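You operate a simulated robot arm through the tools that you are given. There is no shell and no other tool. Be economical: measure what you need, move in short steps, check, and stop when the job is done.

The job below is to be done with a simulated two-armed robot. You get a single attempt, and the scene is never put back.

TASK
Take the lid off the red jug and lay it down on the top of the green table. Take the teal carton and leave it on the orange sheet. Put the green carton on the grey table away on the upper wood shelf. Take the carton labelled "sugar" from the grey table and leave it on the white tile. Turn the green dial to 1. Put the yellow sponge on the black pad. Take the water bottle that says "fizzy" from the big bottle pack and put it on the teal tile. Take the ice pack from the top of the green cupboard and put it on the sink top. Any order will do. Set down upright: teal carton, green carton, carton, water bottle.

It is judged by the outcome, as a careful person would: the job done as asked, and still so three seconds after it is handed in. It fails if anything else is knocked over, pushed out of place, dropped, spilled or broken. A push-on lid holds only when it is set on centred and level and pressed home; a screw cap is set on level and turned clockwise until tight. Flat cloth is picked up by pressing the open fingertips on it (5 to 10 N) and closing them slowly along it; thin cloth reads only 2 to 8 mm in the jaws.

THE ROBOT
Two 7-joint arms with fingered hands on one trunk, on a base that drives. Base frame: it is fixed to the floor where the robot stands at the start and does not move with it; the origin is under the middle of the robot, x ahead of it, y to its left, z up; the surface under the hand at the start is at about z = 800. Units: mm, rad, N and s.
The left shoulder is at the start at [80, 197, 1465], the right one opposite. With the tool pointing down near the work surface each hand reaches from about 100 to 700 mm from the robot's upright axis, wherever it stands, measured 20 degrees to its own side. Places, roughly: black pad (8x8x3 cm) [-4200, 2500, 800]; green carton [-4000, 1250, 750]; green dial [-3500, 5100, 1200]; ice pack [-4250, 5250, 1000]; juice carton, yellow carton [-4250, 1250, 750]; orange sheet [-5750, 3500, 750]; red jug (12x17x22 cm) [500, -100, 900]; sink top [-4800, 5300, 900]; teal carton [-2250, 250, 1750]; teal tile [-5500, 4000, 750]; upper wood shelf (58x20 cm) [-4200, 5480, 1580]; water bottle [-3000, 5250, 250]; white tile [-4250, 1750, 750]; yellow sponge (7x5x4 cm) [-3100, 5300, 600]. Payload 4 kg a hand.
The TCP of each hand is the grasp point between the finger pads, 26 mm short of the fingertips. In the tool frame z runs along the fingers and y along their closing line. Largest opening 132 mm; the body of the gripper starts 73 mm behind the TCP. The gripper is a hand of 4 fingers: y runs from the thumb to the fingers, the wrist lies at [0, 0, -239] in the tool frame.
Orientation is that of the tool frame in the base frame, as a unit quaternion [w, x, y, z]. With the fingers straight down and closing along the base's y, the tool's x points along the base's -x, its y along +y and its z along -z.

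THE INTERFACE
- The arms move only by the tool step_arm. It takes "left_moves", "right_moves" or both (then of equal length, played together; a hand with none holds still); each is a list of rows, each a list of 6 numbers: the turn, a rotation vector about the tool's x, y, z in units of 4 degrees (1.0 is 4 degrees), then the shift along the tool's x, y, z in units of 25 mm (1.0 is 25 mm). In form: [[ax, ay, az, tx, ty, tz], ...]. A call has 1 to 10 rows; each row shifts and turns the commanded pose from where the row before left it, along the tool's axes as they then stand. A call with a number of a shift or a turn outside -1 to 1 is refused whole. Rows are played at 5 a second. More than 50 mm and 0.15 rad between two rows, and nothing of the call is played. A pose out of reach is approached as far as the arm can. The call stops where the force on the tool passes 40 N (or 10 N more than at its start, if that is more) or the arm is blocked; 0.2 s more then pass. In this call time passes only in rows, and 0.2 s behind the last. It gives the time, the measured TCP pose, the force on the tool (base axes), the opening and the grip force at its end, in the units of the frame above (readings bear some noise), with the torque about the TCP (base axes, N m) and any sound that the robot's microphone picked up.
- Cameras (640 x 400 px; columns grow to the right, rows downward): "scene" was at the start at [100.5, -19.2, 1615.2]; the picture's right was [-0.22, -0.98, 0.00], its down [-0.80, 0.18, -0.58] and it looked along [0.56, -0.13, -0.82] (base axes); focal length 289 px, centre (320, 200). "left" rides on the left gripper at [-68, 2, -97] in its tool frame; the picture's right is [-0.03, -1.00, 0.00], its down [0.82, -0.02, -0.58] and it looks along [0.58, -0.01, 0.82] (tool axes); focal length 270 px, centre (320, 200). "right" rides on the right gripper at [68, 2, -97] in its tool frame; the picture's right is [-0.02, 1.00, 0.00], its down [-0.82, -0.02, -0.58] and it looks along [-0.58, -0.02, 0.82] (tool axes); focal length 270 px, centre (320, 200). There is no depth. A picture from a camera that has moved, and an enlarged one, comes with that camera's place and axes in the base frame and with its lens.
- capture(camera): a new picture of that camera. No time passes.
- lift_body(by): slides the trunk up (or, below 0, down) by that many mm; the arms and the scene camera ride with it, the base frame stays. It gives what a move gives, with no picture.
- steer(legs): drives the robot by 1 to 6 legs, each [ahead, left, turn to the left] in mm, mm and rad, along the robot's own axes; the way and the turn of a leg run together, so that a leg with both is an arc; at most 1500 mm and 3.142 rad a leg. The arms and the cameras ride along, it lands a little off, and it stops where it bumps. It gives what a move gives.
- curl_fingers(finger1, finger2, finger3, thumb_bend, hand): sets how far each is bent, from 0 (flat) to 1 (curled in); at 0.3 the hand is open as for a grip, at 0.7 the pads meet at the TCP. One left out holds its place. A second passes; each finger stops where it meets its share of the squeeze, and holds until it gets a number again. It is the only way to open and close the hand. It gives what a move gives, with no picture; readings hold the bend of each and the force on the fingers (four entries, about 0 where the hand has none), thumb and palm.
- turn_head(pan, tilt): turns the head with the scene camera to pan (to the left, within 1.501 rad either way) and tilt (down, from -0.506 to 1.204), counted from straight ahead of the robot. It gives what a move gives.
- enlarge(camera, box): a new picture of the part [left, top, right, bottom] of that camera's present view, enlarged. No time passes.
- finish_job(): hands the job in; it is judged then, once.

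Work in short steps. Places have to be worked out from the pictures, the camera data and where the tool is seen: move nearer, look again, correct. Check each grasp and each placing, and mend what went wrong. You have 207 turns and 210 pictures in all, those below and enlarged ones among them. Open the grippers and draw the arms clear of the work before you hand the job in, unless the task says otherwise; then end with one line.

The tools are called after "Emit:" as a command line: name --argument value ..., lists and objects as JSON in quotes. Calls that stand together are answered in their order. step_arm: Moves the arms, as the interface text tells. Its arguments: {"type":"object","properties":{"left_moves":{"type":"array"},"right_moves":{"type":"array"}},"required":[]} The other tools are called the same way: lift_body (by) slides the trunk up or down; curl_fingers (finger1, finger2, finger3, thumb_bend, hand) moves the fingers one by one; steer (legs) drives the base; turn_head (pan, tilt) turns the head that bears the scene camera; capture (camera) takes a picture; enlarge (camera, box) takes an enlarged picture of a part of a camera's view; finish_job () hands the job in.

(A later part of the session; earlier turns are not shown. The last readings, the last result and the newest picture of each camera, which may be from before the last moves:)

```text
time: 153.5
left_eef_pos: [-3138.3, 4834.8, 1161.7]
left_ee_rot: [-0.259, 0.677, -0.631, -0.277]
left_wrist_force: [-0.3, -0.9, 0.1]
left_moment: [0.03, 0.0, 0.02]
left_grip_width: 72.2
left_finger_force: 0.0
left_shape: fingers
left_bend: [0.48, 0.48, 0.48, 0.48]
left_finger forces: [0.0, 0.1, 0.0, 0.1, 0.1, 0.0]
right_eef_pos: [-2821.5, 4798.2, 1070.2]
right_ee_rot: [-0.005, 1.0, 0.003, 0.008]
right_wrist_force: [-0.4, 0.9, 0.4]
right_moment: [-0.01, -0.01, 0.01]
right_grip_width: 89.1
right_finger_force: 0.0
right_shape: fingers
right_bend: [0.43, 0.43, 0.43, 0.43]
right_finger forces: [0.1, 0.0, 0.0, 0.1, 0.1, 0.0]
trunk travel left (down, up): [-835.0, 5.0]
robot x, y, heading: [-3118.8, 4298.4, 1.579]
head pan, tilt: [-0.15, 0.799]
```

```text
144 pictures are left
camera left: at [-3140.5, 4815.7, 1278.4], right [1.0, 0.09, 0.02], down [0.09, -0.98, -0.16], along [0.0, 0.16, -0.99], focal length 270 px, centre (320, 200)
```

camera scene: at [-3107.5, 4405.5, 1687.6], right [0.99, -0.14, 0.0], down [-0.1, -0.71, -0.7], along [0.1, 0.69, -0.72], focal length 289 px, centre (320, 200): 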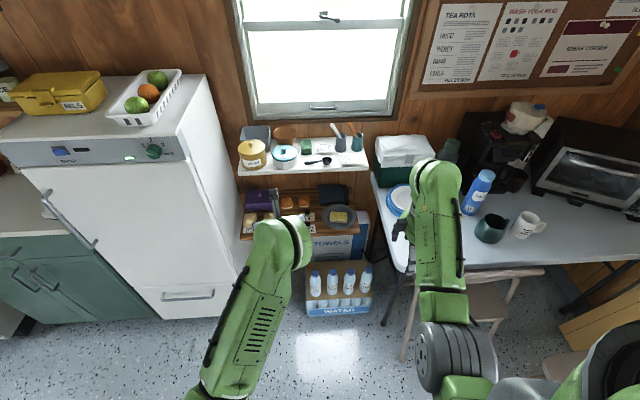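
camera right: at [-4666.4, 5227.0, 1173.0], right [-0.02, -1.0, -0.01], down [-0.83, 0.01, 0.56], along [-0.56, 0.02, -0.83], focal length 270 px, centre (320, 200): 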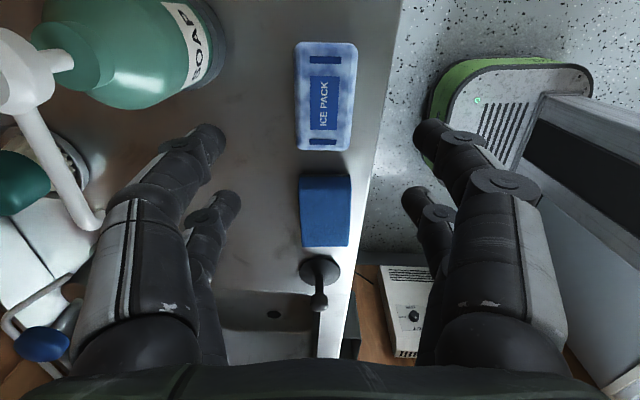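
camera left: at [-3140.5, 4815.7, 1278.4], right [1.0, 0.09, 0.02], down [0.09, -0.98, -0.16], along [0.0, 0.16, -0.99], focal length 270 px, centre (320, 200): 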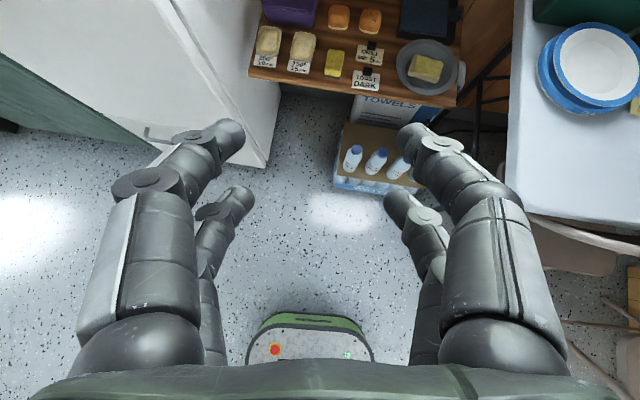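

Sponge is at about (-3136,5313,600). I lower the trunk 400 mm, and while straightening the left hand's yaw I also roll the right hand back to its normal orientation.

Emit:
step_arm --left_moves '[[0.875, 0, 0.89, 0, 0, 0], [0, 0, 0, 0, 0, 0], [0, 0, 0, 0, 0, 0], [0, 0, 0, 0, 0, 0], [0, 0, 0, 0, 0, 0], [0, 0, 0, 0, 0, 0], [0, 0, 0, 0, 0, 0], [0, 0, 0, 0, 0, 0], [0, 0, 0, 0, 0, 0], [0, 0, 0, 0, 0, 0]]' --right_moves '[[0, 0, 1, 0, 0, 0], [0, 0, 1, 0, 0, 0], [0, 0, 1, 0, 0, 0], [0, 0, 1, 0, 0, 0], [0, 0, 1, 0, 0, 0], [0, 0, 1, 0, 0, 0], [0, 0, 1, 0, 0, 0], [0, 0, 1, 0, 0, 0], [0, 0, 1, 0, 0, 0], [0, 0, 1, 0, 0, 0]]'

Emit:
step_arm --right_moves '[[0, 0, 1, 0, 0, 0], [0, 0, 1, 0, 0, 0], [0, 0, 1, 0, 0, 0], [0, 0, 1, 0, 0, 0], [0, 0, 1, 0, 0, 0], [0, 0, 1, 0, 0, 0], [0, 0, 1, 0, 0, 0], [0, 0, 1, 0, 0, 0], [0, 0, 1, 0, 0, 0], [0, 0, 1, 0, 0, 0]]'

Emit:
step_arm --right_moves '[[0, 0, 1, 0, 0, 0], [0, 0, 1, 0, 0, 0], [0, 0, 0.5, 0, 0, 0], [0, -1, 0, 0, 0, 0], [0, -1, 0, 0, 0, 0], [0, -1, 0, 0, 0, 0], [0, -1, 0, 0, 0, 0], [0, -1, 0, 0, 0, 0], [0, -1, 0, 0, 0, 0], [0, -1, 0, 0, 0, 0]]'

Emit:
step_arm --right_moves '[[0, -1, 0, 0, 0, 0], [0, -1, 0, 0, 0, 0], [0, -1, 0, 0, 0, 0], [0, -1, 0, 0, 0, 0], [0, -1, 0, 0, 0, 0], [0, -1, 0, 0, 0, 0], [0, -1, 0, 0, 0, 0], [0, -1, 0, 0, 0, 0]]'

Emit:
lift_body --by -400

Emit:
capture --camera "scene"

Emit:
capture --camera "left"

Emit:
capture --camera "right"

```text
time: 155.7
left_eef_pos: [-3140.5, 4836.1, 1160.8]
left_ee_rot: [0.27, -0.649, 0.659, 0.266]
left_wrist_force: [-0.4, -0.1, -0.6]
left_moment: [-0.02, 0.01, 0.0]
left_grip_width: 72.2
left_finger_force: 0.1
left_shape: fingers
left_bend: [0.48, 0.48, 0.48, 0.48]
left_finger forces: [0.0, 0.0, 0.1, 0.0, 0.0, 0.0]
right_eef_pos: [-2820.8, 4799.2, 1071.7]
right_ee_rot: [-0.008, 0.941, -0.339, 0.007]
right_wrist_force: [-0.3, 0.5, -0.6]
right_moment: [-0.03, -0.02, 0.04]
right_grip_width: 89.3
right_finger_force: 0.0
right_shape: fingers
right_bend: [0.43, 0.43, 0.43, 0.43]
right_finger forces: [0.1, 0.0, 0.0, 0.0, 0.1, 0.1]
trunk travel left (down, up): [-835.0, 5.0]
robot x, y, heading: [-3122.8, 4297.9, 1.573]
head pan, tilt: [-0.15, 0.799]
```

```text
time: 157.9
left_eef_pos: [-3140.1, 4834.7, 1161.8]
left_ee_rot: [0.271, -0.649, 0.659, 0.266]
left_wrist_force: [0.6, -0.2, 0.1]
left_moment: [0.0, 0.0, 0.02]
left_grip_width: 72.5
left_finger_force: 0.1
left_shape: fingers
left_bend: [0.48, 0.48, 0.48, 0.48]
left_finger forces: [0.0, 0.0, 0.0, 0.0, 0.0, 0.0]
right_eef_pos: [-2821.2, 4798.7, 1072.3]
right_ee_rot: [-0.009, 0.768, -0.64, 0.004]
right_wrist_force: [0.1, 0.2, 0.3]
right_moment: [0.01, -0.02, -0.01]
right_grip_width: 89.2
right_finger_force: 0.0
right_shape: fingers
right_bend: [0.43, 0.43, 0.43, 0.43]
right_finger forces: [0.1, 0.0, 0.0, 0.0, 0.0, 0.0]
trunk travel left (down, up): [-835.0, 5.0]
robot x, y, heading: [-3117.7, 4297.2, 1.575]
head pan, tilt: [-0.15, 0.799]
```

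```text
time: 160.1
left_eef_pos: [-3140.2, 4834.5, 1161.0]
left_ee_rot: [0.27, -0.649, 0.66, 0.266]
left_wrist_force: [0.7, 0.4, -0.5]
left_moment: [0.03, 0.01, -0.01]
left_grip_width: 72.4
left_finger_force: 0.1
left_shape: fingers
left_bend: [0.48, 0.48, 0.48, 0.48]
left_finger forces: [0.0, 0.1, 0.0, 0.0, 0.0, 0.1]
right_eef_pos: [-2820.9, 4798.0, 1072.5]
right_ee_rot: [-0.181, 0.689, -0.681, -0.169]
right_wrist_force: [0.2, 0.3, 0.0]
right_moment: [0.02, -0.01, 0.0]
right_grip_width: 89.3
right_finger_force: 0.0
right_shape: fingers
right_bend: [0.43, 0.43, 0.43, 0.43]
right_finger forces: [0.0, 0.1, 0.0, 0.1, 0.0, 0.0]
trunk travel left (down, up): [-835.0, 5.0]
robot x, y, heading: [-3123.1, 4299.4, 1.581]
head pan, tilt: [-0.15, 0.799]
```

```text
time: 161.9
left_eef_pos: [-3140.4, 4834.6, 1161.5]
left_ee_rot: [0.271, -0.649, 0.659, 0.267]
left_wrist_force: [-0.3, 0.3, -1.1]
left_moment: [-0.01, 0.03, 0.06]
left_grip_width: 72.0
left_finger_force: 0.1
left_shape: fingers
left_bend: [0.48, 0.48, 0.48, 0.48]
left_finger forces: [0.0, 0.0, 0.1, 0.0, 0.0, 0.0]
right_eef_pos: [-2880.2, 4818.7, 1084.7]
right_ee_rot: [-0.348, 0.624, -0.622, -0.321]
right_wrist_force: [-0.7, 0.1, 0.9]
right_moment: [0.0, 0.02, 0.0]
right_grip_width: 89.1
right_finger_force: 0.1
right_shape: fingers
right_bend: [0.43, 0.43, 0.43, 0.43]
right_finger forces: [0.1, 0.0, 0.0, 0.0, 0.1, 0.0]
right hand out of reach, approached as far as the arm can: row 5, 6, 7, 8
trunk travel left (down, up): [-835.0, 5.0]
robot x, y, heading: [-3118.6, 4298.6, 1.577]
head pan, tilt: [-0.15, 0.799]
```

```text
time: 165.7
left_eef_pos: [-3141.0, 4834.7, 762.4]
left_ee_rot: [0.27, -0.649, 0.659, 0.266]
left_wrist_force: [-0.3, 0.5, -0.4]
left_moment: [-0.02, -0.02, -0.01]
left_grip_width: 72.1
left_finger_force: 0.0
left_shape: fingers
left_bend: [0.48, 0.48, 0.48, 0.48]
left_finger forces: [0.0, 0.0, 0.0, 0.0, 0.0, 0.0]
right_eef_pos: [-2878.3, 4817.4, 683.8]
right_ee_rot: [-0.347, 0.624, -0.623, -0.319]
right_wrist_force: [0.4, 0.3, -0.2]
right_moment: [0.02, 0.0, -0.01]
right_grip_width: 89.2
right_finger_force: 0.1
right_shape: fingers
right_bend: [0.43, 0.43, 0.43, 0.43]
right_finger forces: [0.0, 0.0, 0.0, 0.0, 0.0, 0.0]
trunk travel left (down, up): [-435.0, 405.0]
robot x, y, heading: [-3119.3, 4297.2, 1.579]
head pan, tilt: [-0.15, 0.799]
```

```text
143 pictures are left
camera scene: at [-3107.8, 4405.7, 1287.6], right [0.99, -0.14, 0.0], down [-0.1, -0.71, -0.7], along [0.1, 0.69, -0.72], focal length 289 px, centre (320, 200)
```

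scene: 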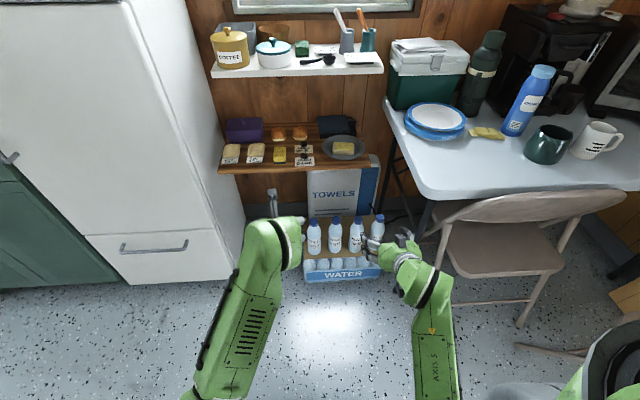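

```text
142 pictures are left
camera left: at [-3142.3, 4816.0, 878.2], right [1.0, 0.0, 0.02], down [0.01, -0.99, -0.16], along [0.02, 0.16, -0.99], focal length 270 px, centre (320, 200)
```

left: 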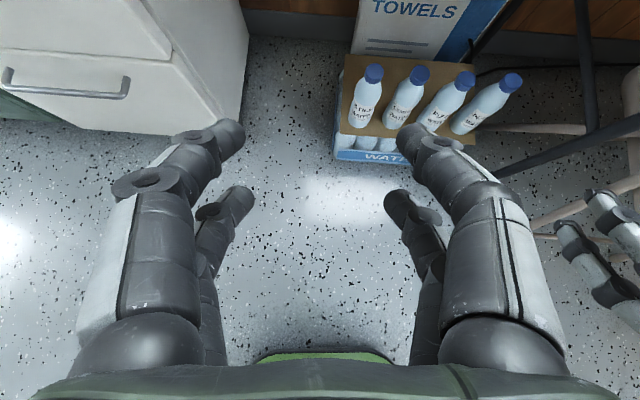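

```text
141 pictures are left
camera right: at [-2882.6, 4700.2, 682.8], right [-1.0, 0.03, -0.01], down [-0.02, -0.03, 1.0], along [0.03, 1.0, 0.03], focal length 270 px, centre (320, 200)
```

right: 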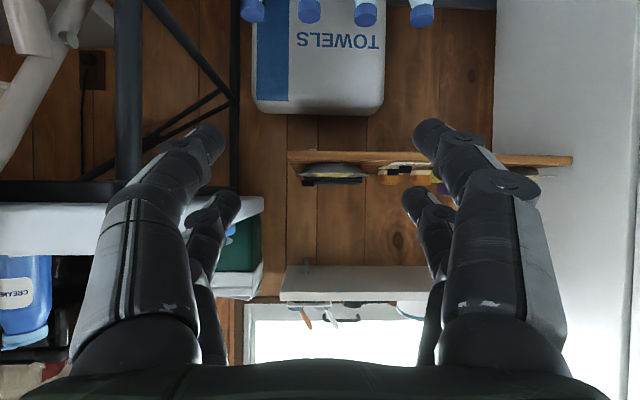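

I take a closer look at the sponge from the lowered head.

Emit:
enlarge --camera "scene" --box '[215, 110, 375, 210]'

Emit:
enlarge --camera "right" --box '[280, 130, 460, 220]'

```text
4.00 times, centred on (295, 160) of scene
camera zoom: at [-3107.8, 4405.7, 1287.6], right [0.99, -0.14, 0.0], down [-0.1, -0.71, -0.7], along [0.1, 0.69, -0.72], focal length 1155 px, centre (420, 360)
```

zoom: 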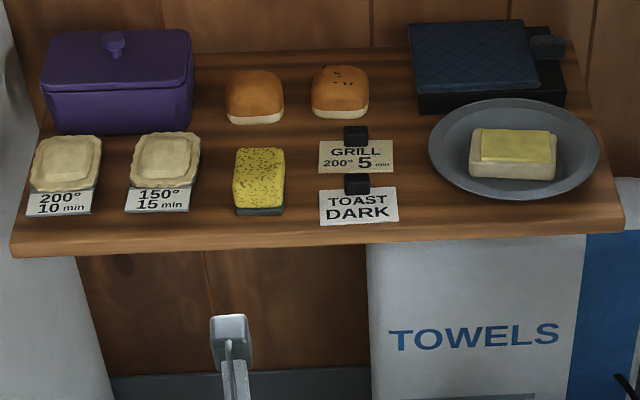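

```text
3.56 times, centred on (370, 175) of right
camera zoom: at [-2882.6, 4700.2, 682.8], right [-1.0, 0.03, -0.01], down [-0.02, -0.03, 1.0], along [0.03, 1.0, 0.03], focal length 961 px, centre (142, 289)
```

zoom: 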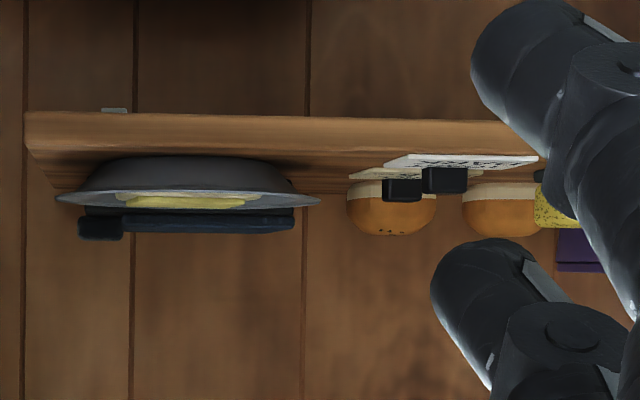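

Refined: shelf top z≈620, front y≈5218; sponge centre ≈(-3134,5268), top ≈660. I set the finger opening, drive ahead 250 and bring the left hand in front.

Emit:
curl_fingers --hand "left" --finger1 0.49 --finger2 0.49 --finger3 0.49 --thumb_bend 0.49

Emit:
steer --legs '[[250, 0, 0]]'

Emit:
step_arm --left_moves '[[0, 0, 0, -0.7, 0, 0.7], [0, 0, 0, -0.7, 0, 0.7], [0, 0, 0, -0.7, 0, 0.7]]'

Emit:
capture --camera "left"

Emit:
capture --camera "scene"

```text
time: 166.7
left_eef_pos: [-3139.8, 4836.1, 761.9]
left_ee_rot: [0.27, -0.649, 0.659, 0.267]
left_wrist_force: [0.5, 0.4, 0.3]
left_moment: [0.01, -0.02, -0.01]
left_grip_width: 70.0
left_finger_force: 0.1
left_shape: fingers
left_bend: [0.49, 0.49, 0.49, 0.49]
left_finger forces: [0.0, 0.1, 0.1, 0.1, 0.0, 0.0]
right_eef_pos: [-2879.4, 4818.3, 685.1]
right_ee_rot: [-0.347, 0.624, -0.623, -0.319]
right_wrist_force: [0.1, 0.2, -0.2]
right_moment: [0.0, 0.03, 0.01]
right_grip_width: 89.4
right_finger_force: 0.0
right_shape: fingers
right_bend: [0.43, 0.43, 0.43, 0.43]
right_finger forces: [0.1, 0.1, 0.2, 0.0, 0.0, 0.1]
trunk travel left (down, up): [-435.0, 405.0]
robot x, y, heading: [-3119.3, 4299.3, 1.58]
head pan, tilt: [-0.15, 0.799]
```

```text
time: 168.5
left_eef_pos: [-3142.4, 5086.0, 760.4]
left_ee_rot: [0.27, -0.65, 0.658, 0.267]
left_wrist_force: [0.0, -0.3, -0.5]
left_moment: [-0.01, -0.01, 0.0]
left_grip_width: 69.9
left_finger_force: 0.2
left_shape: fingers
left_bend: [0.49, 0.49, 0.49, 0.49]
left_finger forces: [0.1, 0.0, 0.0, 0.0, 0.0, 0.1]
right_eef_pos: [-2883.7, 5070.0, 684.9]
right_ee_rot: [-0.347, 0.624, -0.622, -0.32]
right_wrist_force: [-0.5, 0.8, -0.3]
right_moment: [-0.01, -0.03, -0.02]
right_grip_width: 89.5
right_finger_force: 0.1
right_shape: fingers
right_bend: [0.43, 0.43, 0.43, 0.43]
right_finger forces: [0.0, 0.0, 0.1, 0.0, 0.0, 0.0]
trunk travel left (down, up): [-435.0, 405.0]
robot x, y, heading: [-3123.1, 4548.5, 1.58]
head pan, tilt: [-0.15, 0.799]
```

```text
time: 169.3
left_eef_pos: [-3141.7, 5160.2, 761.1]
left_ee_rot: [0.27, -0.649, 0.659, 0.266]
left_wrist_force: [0.1, -0.1, 0.5]
left_moment: [-0.01, 0.03, 0.02]
left_grip_width: 69.8
left_finger_force: 0.2
left_shape: fingers
left_bend: [0.49, 0.49, 0.49, 0.49]
left_finger forces: [0.0, 0.0, 0.0, 0.1, 0.0, 0.0]
right_eef_pos: [-2882.5, 5071.6, 684.1]
right_ee_rot: [-0.347, 0.625, -0.622, -0.32]
right_wrist_force: [0.0, 0.2, -0.2]
right_moment: [-0.01, 0.01, 0.01]
right_grip_width: 89.3
right_finger_force: 0.1
right_shape: fingers
right_bend: [0.43, 0.43, 0.43, 0.43]
right_finger forces: [0.1, 0.1, 0.1, 0.0, 0.0, 0.0]
trunk travel left (down, up): [-435.0, 405.0]
robot x, y, heading: [-3119.7, 4551.1, 1.586]
head pan, tilt: [-0.15, 0.799]
```

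```text
138 pictures are left
camera left: at [-3144.2, 5141.7, 877.3], right [1.0, 0.0, 0.02], down [0.01, -0.99, -0.16], along [0.02, 0.16, -0.99], focal length 270 px, centre (320, 200)
```

left: 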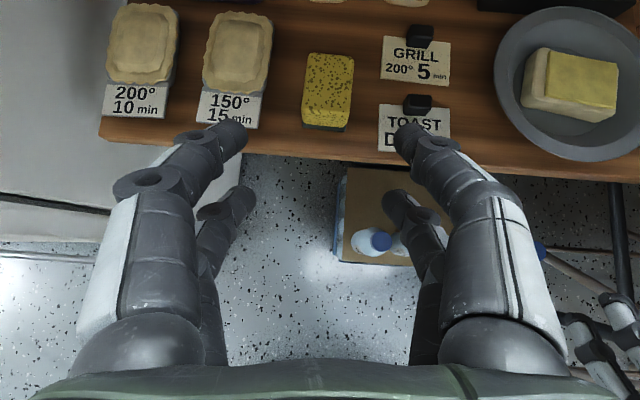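

```text
137 pictures are left
camera scene: at [-3110.3, 4657.2, 1287.5], right [0.99, -0.14, 0.0], down [-0.1, -0.71, -0.7], along [0.1, 0.69, -0.72], focal length 289 px, centre (320, 200)
```

scene: 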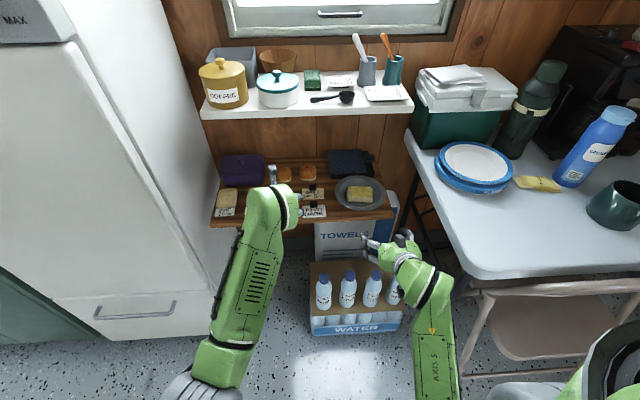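

Sponge centre (-3132,5278). Toast is close on its left, so I narrow the opening to ~56 mm and approach along the fingers.

Emit:
curl_fingers --hand "left" --finger1 0.53 --finger2 0.53 --finger3 0.53 --thumb_bend 0.53

Emit:
step_arm --left_moves '[[0, 0, 0, -0.4, -0.4, 1], [0, 0, 0, -0.2, 0, 1], [0, 0, 0, 0, 0, 1], [0, 0, 0, 0, 0, 1]]'

Emit:
capture --camera "left"

```text
time: 170.3
left_eef_pos: [-3141.9, 5160.8, 762.0]
left_ee_rot: [0.27, -0.65, 0.658, 0.267]
left_wrist_force: [-0.2, 0.3, 0.3]
left_moment: [0.02, 0.05, -0.01]
left_grip_width: 56.3
left_finger_force: 0.0
left_shape: fingers
left_bend: [0.53, 0.53, 0.53, 0.53]
left_finger forces: [0.0, 0.0, 0.1, 0.1, 0.0, 0.1]
right_eef_pos: [-2882.4, 5069.9, 685.5]
right_ee_rot: [-0.347, 0.625, -0.622, -0.319]
right_wrist_force: [0.2, 0.7, 0.0]
right_moment: [0.02, 0.01, 0.02]
right_grip_width: 89.3
right_finger_force: 0.0
right_shape: fingers
right_bend: [0.43, 0.43, 0.43, 0.43]
right_finger forces: [0.0, 0.1, 0.0, 0.0, 0.0, 0.0]
trunk travel left (down, up): [-435.0, 405.0]
robot x, y, heading: [-3114.8, 4549.7, 1.582]
head pan, tilt: [-0.15, 0.799]
```

```text
time: 171.3
left_eef_pos: [-3132.4, 5241.0, 699.5]
left_ee_rot: [0.271, -0.649, 0.659, 0.266]
left_wrist_force: [-0.1, 0.7, -0.9]
left_moment: [0.01, 0.01, 0.01]
left_grip_width: 56.4
left_finger_force: 0.0
left_shape: fingers
left_bend: [0.53, 0.53, 0.53, 0.53]
left_finger forces: [0.1, 0.0, 0.0, 0.0, 0.0, 0.1]
right_eef_pos: [-2883.0, 5070.0, 684.3]
right_ee_rot: [-0.347, 0.625, -0.622, -0.32]
right_wrist_force: [-0.8, 0.2, 0.7]
right_moment: [-0.01, 0.0, -0.02]
right_grip_width: 89.3
right_finger_force: 0.0
right_shape: fingers
right_bend: [0.43, 0.43, 0.43, 0.43]
right_finger forces: [0.0, 0.0, 0.1, 0.1, 0.1, 0.1]
trunk travel left (down, up): [-435.0, 405.0]
robot x, y, heading: [-3123.4, 4555.8, 1.581]
head pan, tilt: [-0.15, 0.799]
```

```text
136 pictures are left
camera left: at [-3133.4, 5222.1, 816.6], right [1.0, 0.0, 0.02], down [0.01, -0.99, -0.16], along [0.02, 0.16, -0.99], focal length 270 px, centre (320, 200)
```

left: 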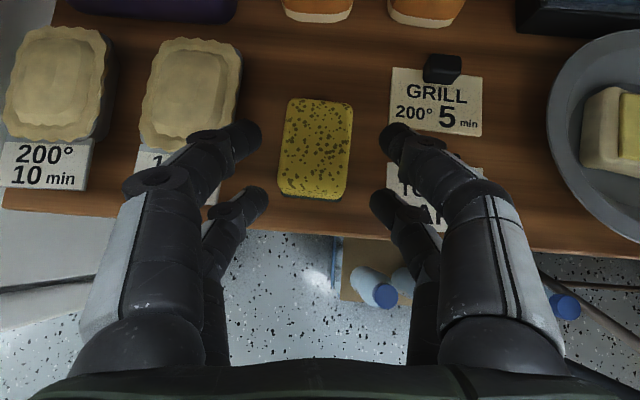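

Aligned. I go the final ~50 mm along the fingers in small steps.

Emit:
step_arm --left_moves '[[0, 0, 0, 0, 0, 0.7], [0, 0, 0, 0, 0, 0.6], [0, 0, 0, 0, 0, 0.4], [0, 0, 0, 0, 0, 0.2]]'

Emit:
capture --camera "left"

```text
time: 172.3
left_eef_pos: [-3130.9, 5273.1, 666.7]
left_ee_rot: [0.271, -0.649, 0.659, 0.266]
left_wrist_force: [0.2, 0.4, -0.1]
left_moment: [0.0, -0.02, 0.0]
left_grip_width: 56.4
left_finger_force: 0.1
left_shape: fingers
left_bend: [0.53, 0.53, 0.53, 0.53]
left_finger forces: [0.0, 0.1, 0.0, 0.0, 0.0, 0.0]
right_eef_pos: [-2883.4, 5069.6, 684.5]
right_ee_rot: [-0.348, 0.624, -0.622, -0.32]
right_wrist_force: [-0.2, 1.0, 0.3]
right_moment: [-0.02, 0.02, -0.03]
right_grip_width: 89.7
right_finger_force: 0.0
right_shape: fingers
right_bend: [0.43, 0.43, 0.43, 0.43]
right_finger forces: [0.0, 0.0, 0.0, 0.0, 0.0, 0.1]
trunk travel left (down, up): [-435.0, 405.0]
robot x, y, heading: [-3119.8, 4549.0, 1.58]
head pan, tilt: [-0.15, 0.799]
```

```text
135 pictures are left
camera left: at [-3133.2, 5255.3, 783.2], right [1.0, 0.0, 0.02], down [0.01, -0.99, -0.16], along [0.02, 0.16, -0.99], focal length 270 px, centre (320, 200)
```

left: 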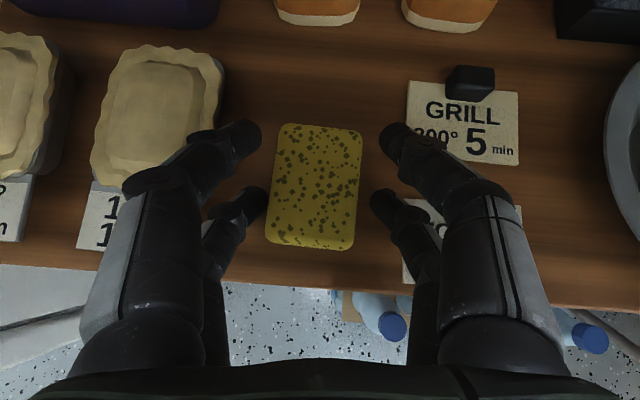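

Sponge is between the fingers. I lower 4 mm and close.

Emit:
step_arm --left_moves '[[0, 0, 0, 0.12, 0, 0.12]]'

Emit:
curl_fingers --hand "left" --finger1 0.68 --finger2 0.68 --finger3 0.68 --thumb_bend 0.68

Emit:
capture --camera "left"

```text
time: 172.7
left_eef_pos: [-3131.5, 5274.5, 661.7]
left_ee_rot: [0.27, -0.65, 0.659, 0.266]
left_wrist_force: [0.4, -0.8, 0.8]
left_moment: [0.0, 0.01, 0.01]
left_grip_width: 56.3
left_finger_force: 0.0
left_shape: fingers
left_bend: [0.53, 0.53, 0.53, 0.53]
left_finger forces: [0.0, 0.0, 0.1, 0.0, 0.0, 0.1]
right_eef_pos: [-2881.2, 5069.8, 684.6]
right_ee_rot: [-0.347, 0.625, -0.622, -0.319]
right_wrist_force: [-0.1, -0.2, 0.4]
right_moment: [-0.01, 0.03, -0.06]
right_grip_width: 89.4
right_finger_force: 0.0
right_shape: fingers
right_bend: [0.43, 0.43, 0.43, 0.43]
right_finger forces: [0.1, 0.0, 0.0, 0.0, 0.1, 0.0]
trunk travel left (down, up): [-435.0, 405.0]
robot x, y, heading: [-3122.5, 4549.6, 1.584]
head pan, tilt: [-0.15, 0.799]
```

```text
time: 173.7
left_eef_pos: [-3131.1, 5274.1, 661.7]
left_ee_rot: [0.27, -0.65, 0.659, 0.266]
left_wrist_force: [0.6, -0.3, 0.5]
left_moment: [0.1, 0.03, -0.01]
left_grip_width: 38.7
left_finger_force: 15.5
left_shape: fingers
left_bend: [0.58, 0.57, 0.59, 0.63]
left_finger forces: [7.1, 7.7, 6.1, 0.0, 9.5, 0.0]
right_eef_pos: [-2882.2, 5071.0, 685.0]
right_ee_rot: [-0.347, 0.625, -0.622, -0.319]
right_wrist_force: [-0.2, 0.7, 0.4]
right_moment: [0.02, 0.01, 0.0]
right_grip_width: 89.1
right_finger_force: 0.0
right_shape: fingers
right_bend: [0.43, 0.43, 0.43, 0.43]
right_finger forces: [0.0, 0.0, 0.0, 0.0, 0.0, 0.0]
trunk travel left (down, up): [-435.0, 405.0]
robot x, y, heading: [-3118.2, 4548.8, 1.578]
head pan, tilt: [-0.15, 0.799]
```

```text
134 pictures are left
camera left: at [-3133.3, 5254.9, 779.1], right [1.0, 0.0, 0.02], down [0.01, -0.99, -0.16], along [0.02, 0.16, -0.99], focal length 270 px, centre (320, 200)
```

left: 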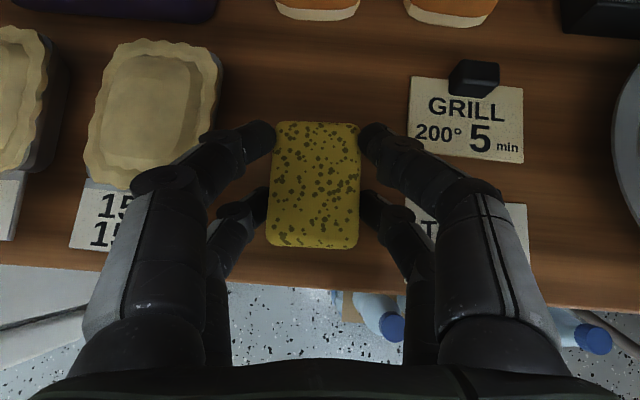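

All four fingers hold the sponge. I lift it straight up and draw back.

Emit:
step_arm --left_moves '[[0, 0, 0, -0.4, 0, -0.4], [0, 0, 0, -0.7, 0, -0.7], [0, 0, 0, -0.7, 0, -0.7], [0, 0, 0, 0.7, 0, -0.7], [0, 0, 0, 0.7, 0, -0.7], [0, 0, 0, 0.7, 0, -0.7], [0, 0, 0, 0.7, 0, -0.7]]'

Emit:
capture --camera "left"

Emit:
capture --camera "scene"

```text
time: 175.3
left_eef_pos: [-3132.5, 5175.1, 727.8]
left_ee_rot: [0.271, -0.649, 0.659, 0.267]
left_wrist_force: [0.5, -0.1, -0.6]
left_moment: [0.03, -0.05, 0.06]
left_grip_width: 38.9
left_finger_force: 14.5
left_shape: fingers
left_bend: [0.57, 0.57, 0.6, 0.63]
left_finger forces: [6.5, 7.7, 6.1, 0.1, 8.9, 0.0]
right_eef_pos: [-2882.4, 5070.0, 683.6]
right_ee_rot: [-0.347, 0.625, -0.622, -0.32]
right_wrist_force: [0.3, -0.9, 0.1]
right_moment: [0.02, -0.01, -0.02]
right_grip_width: 89.3
right_finger_force: 0.1
right_shape: fingers
right_bend: [0.43, 0.43, 0.43, 0.43]
right_finger forces: [0.0, 0.1, 0.0, 0.0, 0.1, 0.0]
trunk travel left (down, up): [-435.0, 405.0]
robot x, y, heading: [-3121.8, 4550.4, 1.585]
head pan, tilt: [-0.15, 0.799]
```

```text
133 pictures are left
camera left: at [-3135.0, 5155.7, 844.0], right [1.0, 0.0, 0.02], down [0.01, -0.99, -0.16], along [0.02, 0.16, -0.99], focal length 270 px, centre (320, 200)
```

left: 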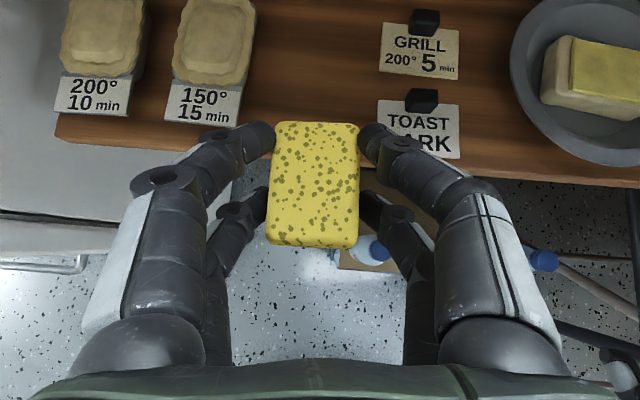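

```text
132 pictures are left
camera scene: at [-3110.7, 4655.9, 1287.6], right [0.99, -0.14, 0.0], down [-0.1, -0.71, -0.7], along [0.1, 0.69, -0.72], focal length 289 px, centre (320, 200)
```

scene: 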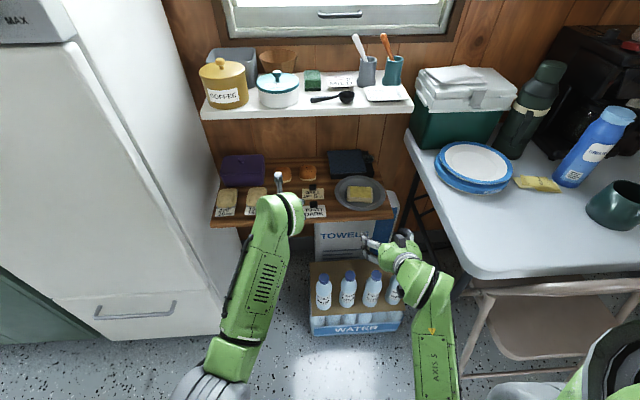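

Sponge held. Now the bottle: FIZZY is the third one, ≈(-2844,5144), cap top z≈384. I back up 150, lower the trunk, and look from the right hand.

Emit:
steer --legs '[[-150, 0, 0]]'

Emit:
lift_body --by -320

Emit:
capture --camera "right"

Emit:
capture --camera "scene"

```text
time: 176.7
left_eef_pos: [-3130.1, 5025.0, 726.6]
left_ee_rot: [0.27, -0.649, 0.659, 0.266]
left_wrist_force: [-0.1, 0.5, -0.3]
left_moment: [0.01, 0.02, 0.02]
left_grip_width: 38.9
left_finger_force: 14.7
left_shape: fingers
left_bend: [0.57, 0.57, 0.6, 0.63]
left_finger forces: [6.5, 7.6, 6.1, 0.0, 8.8, 0.1]
right_eef_pos: [-2880.8, 4920.1, 685.5]
right_ee_rot: [-0.348, 0.623, -0.622, -0.32]
right_wrist_force: [-0.4, 0.0, 0.1]
right_moment: [-0.04, 0.0, -0.01]
right_grip_width: 89.3
right_finger_force: 0.1
right_shape: fingers
right_bend: [0.43, 0.43, 0.43, 0.43]
right_finger forces: [0.0, 0.0, 0.0, 0.1, 0.1, 0.0]
trunk travel left (down, up): [-435.0, 405.0]
robot x, y, heading: [-3117.1, 4402.2, 1.586]
head pan, tilt: [-0.15, 0.799]
```

```text
time: 179.9
left_eef_pos: [-3130.5, 5025.1, 406.1]
left_ee_rot: [0.271, -0.649, 0.659, 0.266]
left_wrist_force: [-0.4, -0.6, -0.1]
left_moment: [0.01, 0.0, 0.04]
left_grip_width: 38.8
left_finger_force: 14.8
left_shape: fingers
left_bend: [0.57, 0.57, 0.6, 0.63]
left_finger forces: [6.6, 7.8, 6.2, 0.0, 8.9, 0.0]
right_eef_pos: [-2881.0, 4919.4, 365.1]
right_ee_rot: [-0.347, 0.624, -0.623, -0.319]
right_wrist_force: [0.1, 0.0, -0.5]
right_moment: [0.0, 0.0, -0.01]
right_grip_width: 89.3
right_finger_force: 0.2
right_shape: fingers
right_bend: [0.43, 0.43, 0.43, 0.43]
right_finger forces: [0.0, 0.0, 0.1, 0.0, 0.1, 0.1]
trunk travel left (down, up): [-115.0, 725.0]
robot x, y, heading: [-3116.9, 4400.6, 1.58]
head pan, tilt: [-0.15, 0.799]
```

```text
131 pictures are left
camera right: at [-2883.8, 4800.7, 362.8], right [-1.0, 0.03, -0.01], down [-0.02, -0.03, 1.0], along [0.03, 1.0, 0.03], focal length 270 px, centre (320, 200)
```

right: 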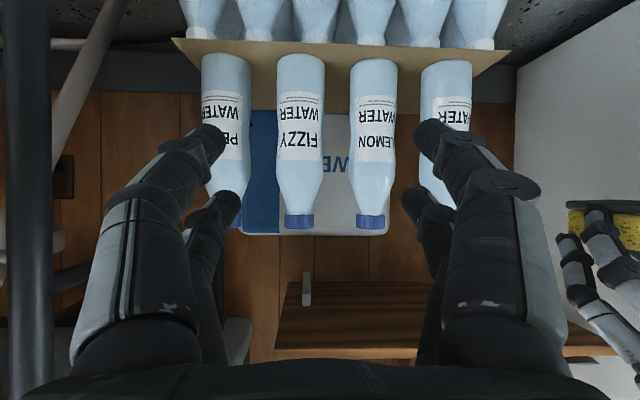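

```text
130 pictures are left
camera scene: at [-3108.8, 4506.1, 967.6], right [0.99, -0.14, 0.0], down [-0.1, -0.71, -0.7], along [0.1, 0.69, -0.72], focal length 289 px, centre (320, 200)
```

scene: 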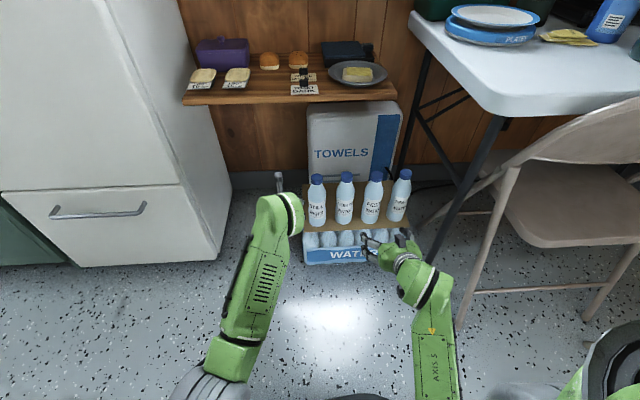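

Clear view: FIZZY bottle axis x≈-2848, y≈5144, top z≈409. I set a 72 mm opening, shift right and advance most of the way.

Emit:
curl_fingers --hand "right" --finger1 0.48 --finger2 0.48 --finger3 0.48 --thumb_bend 0.48

Emit:
step_arm --right_moves '[[0, 0, 0, 0, -0.6, 0], [0, 0, 0, 0, -0.56, 0], [0, 0, 0, -0.59, 0, 0.94], [0, 0, 0, -0.59, 0, 0.94], [0, 0, 0, -0.59, 0, 0.94], [0, 0, 0, -0.59, 0, 0.94]]'

Emit:
capture --camera "right"

Emit:
capture --camera "scene"

```text
time: 180.9
left_eef_pos: [-3131.0, 5025.4, 406.1]
left_ee_rot: [0.269, -0.649, 0.66, 0.265]
left_wrist_force: [0.0, 0.4, 0.5]
left_moment: [0.01, 0.0, -0.05]
left_grip_width: 38.9
left_finger_force: 14.8
left_shape: fingers
left_bend: [0.57, 0.57, 0.6, 0.63]
left_finger forces: [6.5, 7.7, 6.2, 0.0, 8.8, 0.0]
right_eef_pos: [-2880.9, 4919.6, 364.2]
right_ee_rot: [-0.347, 0.624, -0.623, -0.319]
right_wrist_force: [0.1, 0.2, -0.2]
right_moment: [-0.04, 0.0, -0.01]
right_grip_width: 73.3
right_finger_force: 0.1
right_shape: fingers
right_bend: [0.48, 0.48, 0.48, 0.48]
right_finger forces: [0.0, 0.0, 0.0, 0.0, 0.0, 0.0]
trunk travel left (down, up): [-115.0, 725.0]
robot x, y, heading: [-3118.3, 4398.4, 1.582]
head pan, tilt: [-0.15, 0.799]
```

```text
time: 182.3
left_eef_pos: [-3130.1, 5025.5, 405.7]
left_ee_rot: [0.27, -0.65, 0.658, 0.267]
left_wrist_force: [0.4, 0.1, -0.3]
left_moment: [0.0, -0.02, 0.02]
left_grip_width: 38.9
left_finger_force: 14.6
left_shape: fingers
left_bend: [0.57, 0.57, 0.6, 0.63]
left_finger forces: [6.4, 7.7, 6.1, 0.0, 8.8, 0.1]
right_eef_pos: [-2873.5, 5029.5, 367.5]
right_ee_rot: [-0.347, 0.625, -0.623, -0.319]
right_wrist_force: [-0.9, 0.0, -0.5]
right_moment: [-0.04, 0.01, 0.0]
right_grip_width: 73.2
right_finger_force: 0.0
right_shape: fingers
right_bend: [0.48, 0.48, 0.48, 0.48]
right_finger forces: [0.0, 0.0, 0.1, 0.0, 0.1, 0.1]
right hand out of reach, approached as far as the arm can: row 1, 2
trunk travel left (down, up): [-115.0, 725.0]
robot x, y, heading: [-3113.6, 4401.0, 1.581]
head pan, tilt: [-0.15, 0.799]
```

```text
129 pictures are left
camera right: at [-2876.3, 4912.2, 364.5], right [-1.0, 0.03, -0.01], down [-0.02, -0.03, 1.0], along [0.03, 1.0, 0.03], focal length 270 px, centre (320, 200)
```

right: 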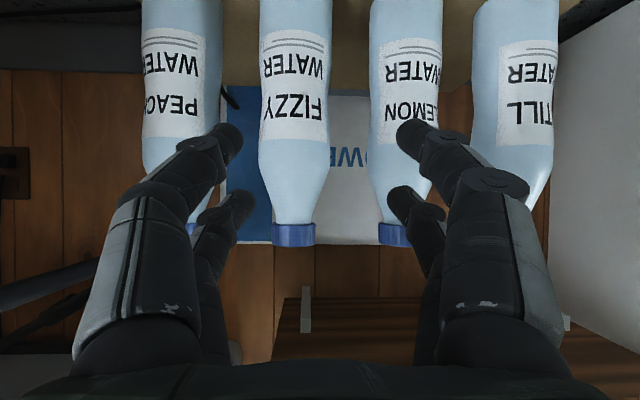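

```text
128 pictures are left
camera scene: at [-3108.8, 4506.3, 967.5], right [0.99, -0.14, 0.0], down [-0.1, -0.71, -0.7], along [0.1, 0.69, -0.72], focal length 289 px, centre (320, 200)
```

scene: 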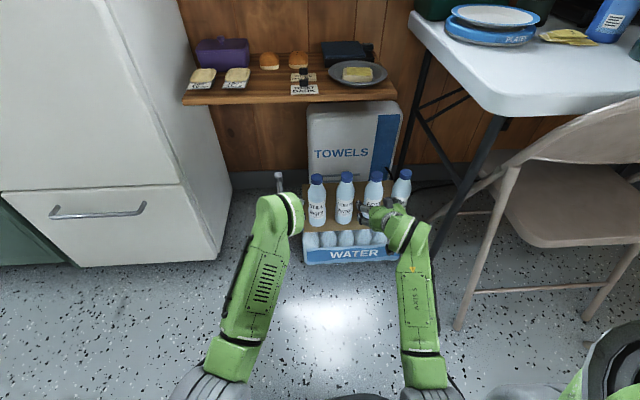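

I correct laterally 23 mm, then advance toward the bottle and look again.

Emit:
step_arm --right_moves '[[0, 0, 0, 0, -0.5, 0], [0, 0, 0, 0, -0.4, 0], [0, 0, 0, -0.545, 0, 0.958], [0, 0, 0, -0.545, 0, 0.958]]'

Emit:
capture --camera "right"

```text
time: 183.3
left_eef_pos: [-3130.2, 5025.5, 405.5]
left_ee_rot: [0.27, -0.649, 0.659, 0.266]
left_wrist_force: [0.4, 0.0, 0.0]
left_moment: [-0.01, -0.03, -0.02]
left_grip_width: 38.9
left_finger_force: 14.1
left_shape: fingers
left_bend: [0.57, 0.57, 0.6, 0.63]
left_finger forces: [6.5, 7.6, 6.1, 0.1, 8.8, 0.0]
right_eef_pos: [-2861.8, 5082.8, 373.5]
right_ee_rot: [-0.347, 0.625, -0.623, -0.318]
right_wrist_force: [-0.2, 0.5, 0.5]
right_moment: [0.0, 0.0, 0.02]
right_grip_width: 73.1
right_finger_force: 0.2
right_shape: fingers
right_bend: [0.48, 0.48, 0.48, 0.48]
right_finger forces: [0.0, 0.0, 0.0, 0.0, 0.0, 0.0]
right hand out of reach, approached as far as the arm can: row 2, 4
trunk travel left (down, up): [-115.0, 725.0]
robot x, y, heading: [-3117.7, 4397.4, 1.582]
head pan, tilt: [-0.15, 0.799]
```

```text
127 pictures are left
camera right: at [-2864.8, 4964.0, 371.9], right [-1.0, 0.03, -0.02], down [-0.02, -0.02, 1.0], along [0.03, 1.0, 0.03], focal length 270 px, centre (320, 200)
```

right: 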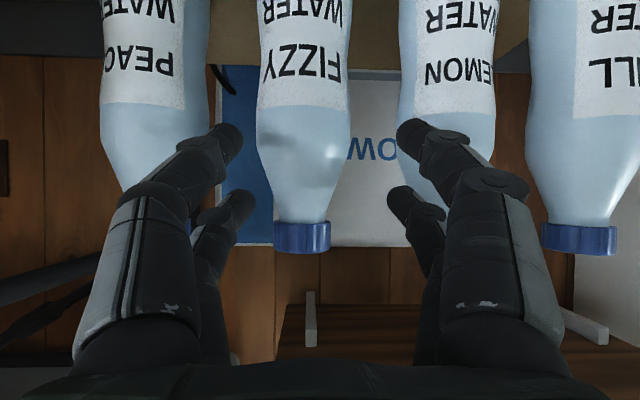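

The arm balks at moving further right, so I nudge the base 13 mm right instead.

Emit:
steer --legs '[[0, -13, 0]]'

Emit:
capture --camera "right"

```text
time: 184.0
left_eef_pos: [-3117.1, 5024.8, 405.8]
left_ee_rot: [0.271, -0.649, 0.659, 0.266]
left_wrist_force: [-1.6, 0.3, 0.8]
left_moment: [0.01, 0.01, -0.02]
left_grip_width: 38.7
left_finger_force: 14.8
left_shape: fingers
left_bend: [0.57, 0.57, 0.6, 0.63]
left_finger forces: [6.5, 7.7, 6.1, 0.0, 8.8, 0.0]
right_eef_pos: [-2848.5, 5082.7, 374.4]
right_ee_rot: [-0.347, 0.624, -0.623, -0.318]
right_wrist_force: [0.0, -0.6, 0.1]
right_moment: [0.0, 0.01, 0.01]
right_grip_width: 73.2
right_finger_force: 0.1
right_shape: fingers
right_bend: [0.48, 0.48, 0.48, 0.48]
right_finger forces: [0.1, 0.0, 0.1, 0.0, 0.1, 0.1]
trunk travel left (down, up): [-115.0, 725.0]
robot x, y, heading: [-3108.6, 4399.8, 1.584]
head pan, tilt: [-0.15, 0.799]
```

```text
126 pictures are left
camera right: at [-2851.5, 4964.0, 372.0], right [-1.0, 0.03, -0.02], down [-0.02, -0.03, 1.0], along [0.03, 1.0, 0.03], focal length 270 px, centre (320, 200)
```

right: 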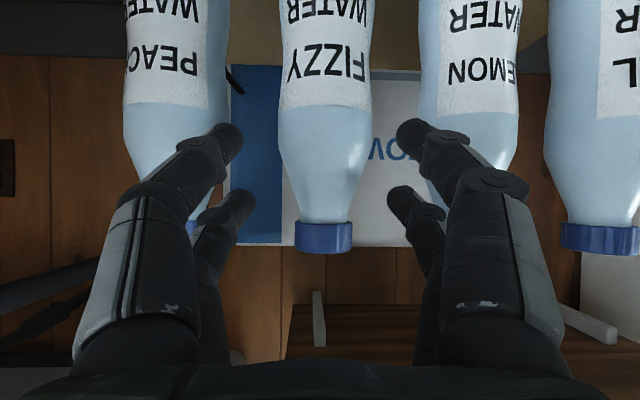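

Centred. I advance the last ~58 mm in small steps, watching the force.

Emit:
step_arm --right_moves '[[0, 0, 0, -0.27, 0, 0.52], [0, 0, 0, -0.27, 0, 0.52], [0, 0, 0, -0.27, 0, 0.52], [0, 0, 0, -0.27, 0, 0.5]]'

Emit:
capture --camera "right"

Emit:
enlarge --camera "scene" --box '[290, 150, 440, 280]'

```text
time: 185.0
left_eef_pos: [-3117.4, 5024.8, 406.6]
left_ee_rot: [0.271, -0.649, 0.66, 0.266]
left_wrist_force: [0.1, 0.2, -0.5]
left_moment: [-0.03, 0.0, 0.01]
left_grip_width: 38.7
left_finger_force: 14.3
left_shape: fingers
left_bend: [0.57, 0.57, 0.6, 0.63]
left_finger forces: [6.5, 7.7, 6.1, 0.0, 8.7, 0.0]
right_eef_pos: [-2850.8, 5134.5, 380.8]
right_ee_rot: [0.348, -0.624, 0.624, 0.317]
right_wrist_force: [-0.5, -0.2, -0.2]
right_moment: [0.02, -0.01, -0.01]
right_grip_width: 73.1
right_finger_force: 0.0
right_shape: fingers
right_bend: [0.48, 0.48, 0.48, 0.48]
right_finger forces: [0.0, 0.1, 0.0, 0.0, 0.0, 0.0]
right hand out of reach, approached as far as the arm can: row 2, 3, 4
trunk travel left (down, up): [-115.0, 725.0]
robot x, y, heading: [-3104.9, 4397.8, 1.585]
head pan, tilt: [-0.15, 0.799]
```

```text
125 pictures are left
camera right: at [-2854.2, 5016.0, 378.7], right [-1.0, 0.03, -0.02], down [-0.02, -0.02, 1.0], along [0.03, 1.0, 0.02], focal length 270 px, centre (320, 200)
```

right: 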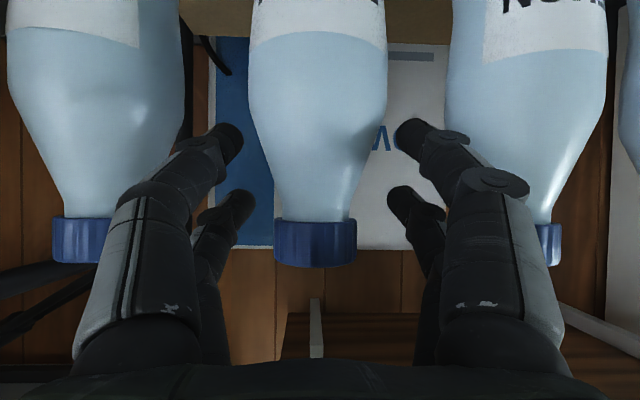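

```text
3.08 times, centred on (365, 215) of scene
camera zoom: at [-3095.8, 4506.3, 967.5], right [0.99, -0.14, 0.0], down [-0.1, -0.71, -0.7], along [0.1, 0.69, -0.72], focal length 889 px, centre (182, 154)
```

zoom: 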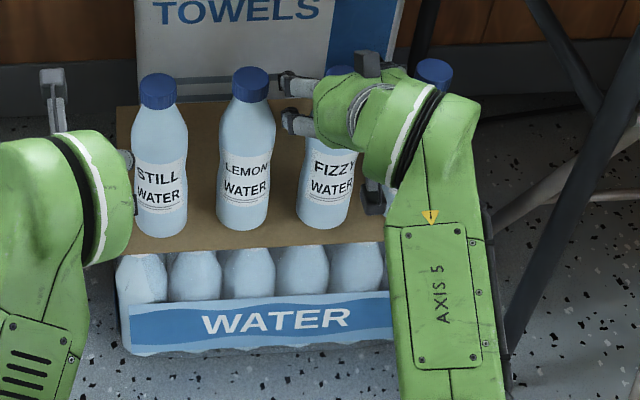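

The bottle's neck/shoulder lies between the fingers. I lower 12 mm with the trunk for a better hold and close.

Emit:
lift_body --by -12

Emit:
curl_fingers --hand "right" --finger1 0.68 --finger2 0.68 --finger3 0.68 --thumb_bend 0.68

Emit:
capture --camera "right"

```text
time: 185.6
left_eef_pos: [-3118.0, 5025.1, 394.8]
left_ee_rot: [0.27, -0.649, 0.66, 0.266]
left_wrist_force: [-0.4, -0.5, -0.5]
left_moment: [0.02, -0.01, 0.02]
left_grip_width: 38.7
left_finger_force: 15.0
left_shape: fingers
left_bend: [0.57, 0.57, 0.6, 0.63]
left_finger forces: [6.5, 7.7, 6.1, 0.1, 8.7, 0.0]
right_eef_pos: [-2850.7, 5134.8, 369.4]
right_ee_rot: [0.348, -0.624, 0.624, 0.317]
right_wrist_force: [-0.5, -0.1, 0.4]
right_moment: [-0.01, 0.0, 0.02]
right_grip_width: 73.3
right_finger_force: 0.0
right_shape: fingers
right_bend: [0.48, 0.48, 0.48, 0.48]
right_finger forces: [0.1, 0.1, 0.0, 0.0, 0.0, 0.1]
trunk travel left (down, up): [-103.0, 737.0]
robot x, y, heading: [-3109.3, 4399.3, 1.583]
head pan, tilt: [-0.15, 0.799]
```

```text
time: 186.6
left_eef_pos: [-3117.7, 5024.0, 394.6]
left_ee_rot: [0.271, -0.649, 0.659, 0.266]
left_wrist_force: [0.7, -0.4, -0.5]
left_moment: [0.0, -0.03, -0.04]
left_grip_width: 38.8
left_finger_force: 14.4
left_shape: fingers
left_bend: [0.57, 0.57, 0.6, 0.63]
left_finger forces: [6.5, 7.6, 6.0, 0.0, 8.8, 0.1]
right_eef_pos: [-2850.8, 5135.5, 367.9]
right_ee_rot: [-0.348, 0.624, -0.624, -0.317]
right_wrist_force: [1.5, 0.0, 2.5]
right_moment: [-0.02, -0.09, -0.01]
right_grip_width: 47.9
right_finger_force: 9.0
right_shape: fingers
right_bend: [0.53, 0.67, 0.68, 0.63]
right_finger forces: [7.5, 0.7, 0.0, 0.0, 9.9, 0.0]
trunk travel left (down, up): [-103.0, 737.0]
robot x, y, heading: [-3107.4, 4400.7, 1.582]
head pan, tilt: [-0.15, 0.799]
```

```text
123 pictures are left
camera right: at [-2854.0, 5015.9, 367.2], right [-1.0, 0.04, -0.02], down [-0.02, -0.02, 1.0], along [0.03, 1.0, 0.03], focal length 270 px, centre (320, 200)
```

right: 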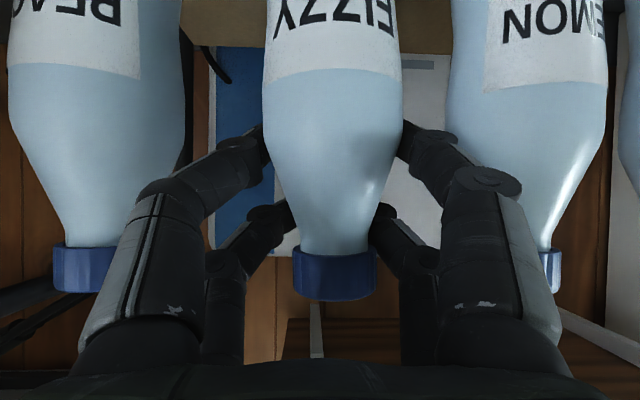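

The lower pair grips the bottle (7–10 N). I lift 60 mm with the trunk and check that it hangs upright.

Emit:
lift_body --by 60

Emit:
capture --camera "right"

Emit:
enlarge --camera "scene" --box '[290, 150, 440, 280]'

```text
time: 187.6
left_eef_pos: [-3118.6, 5025.2, 453.9]
left_ee_rot: [0.27, -0.649, 0.66, 0.265]
left_wrist_force: [-0.2, 0.0, -0.7]
left_moment: [-0.05, -0.04, -0.01]
left_grip_width: 38.4
left_finger_force: 14.8
left_shape: fingers
left_bend: [0.57, 0.57, 0.6, 0.63]
left_finger forces: [6.5, 7.6, 6.1, 0.0, 8.7, 0.0]
right_eef_pos: [-2849.8, 5135.7, 428.1]
right_ee_rot: [-0.347, 0.624, -0.624, -0.316]
right_wrist_force: [0.9, 1.3, -4.9]
right_moment: [-0.07, 0.0, 0.0]
right_grip_width: 47.7
right_finger_force: 8.3
right_shape: fingers
right_bend: [0.52, 0.68, 0.68, 0.63]
right_finger forces: [8.4, 0.1, 0.0, 0.1, 8.5, 0.0]
trunk travel left (down, up): [-163.0, 677.0]
robot x, y, heading: [-3109.5, 4397.6, 1.577]
head pan, tilt: [-0.15, 0.799]
```

```text
122 pictures are left
camera right: at [-2854.0, 5016.1, 425.8], right [-1.0, 0.04, -0.02], down [-0.02, -0.02, 1.0], along [0.03, 1.0, 0.02], focal length 270 px, centre (320, 200)
```

right: 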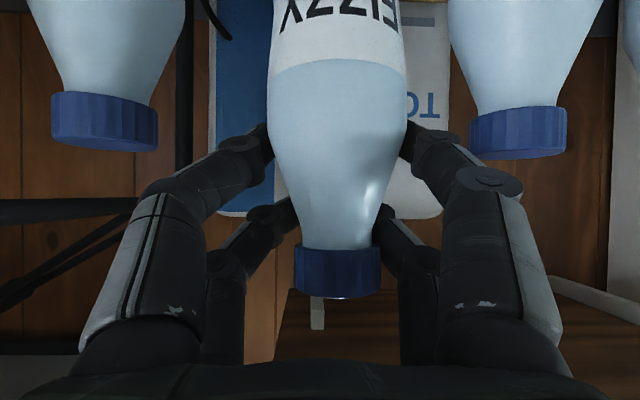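

```text
3.08 times, centred on (365, 215) of scene
camera zoom: at [-3095.5, 4507.3, 1015.4], right [0.99, -0.14, 0.0], down [-0.1, -0.71, -0.7], along [0.1, 0.69, -0.72], focal length 889 px, centre (182, 154)
```

zoom: 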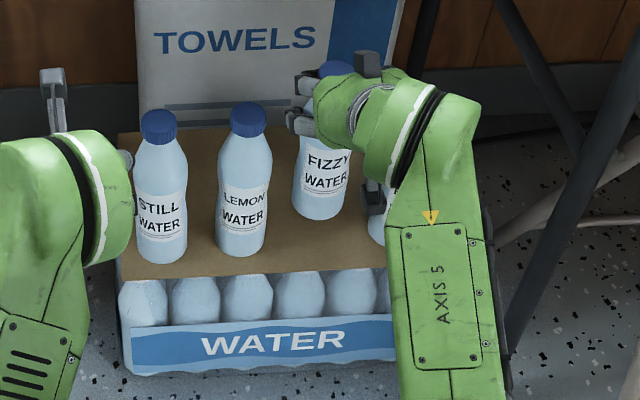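

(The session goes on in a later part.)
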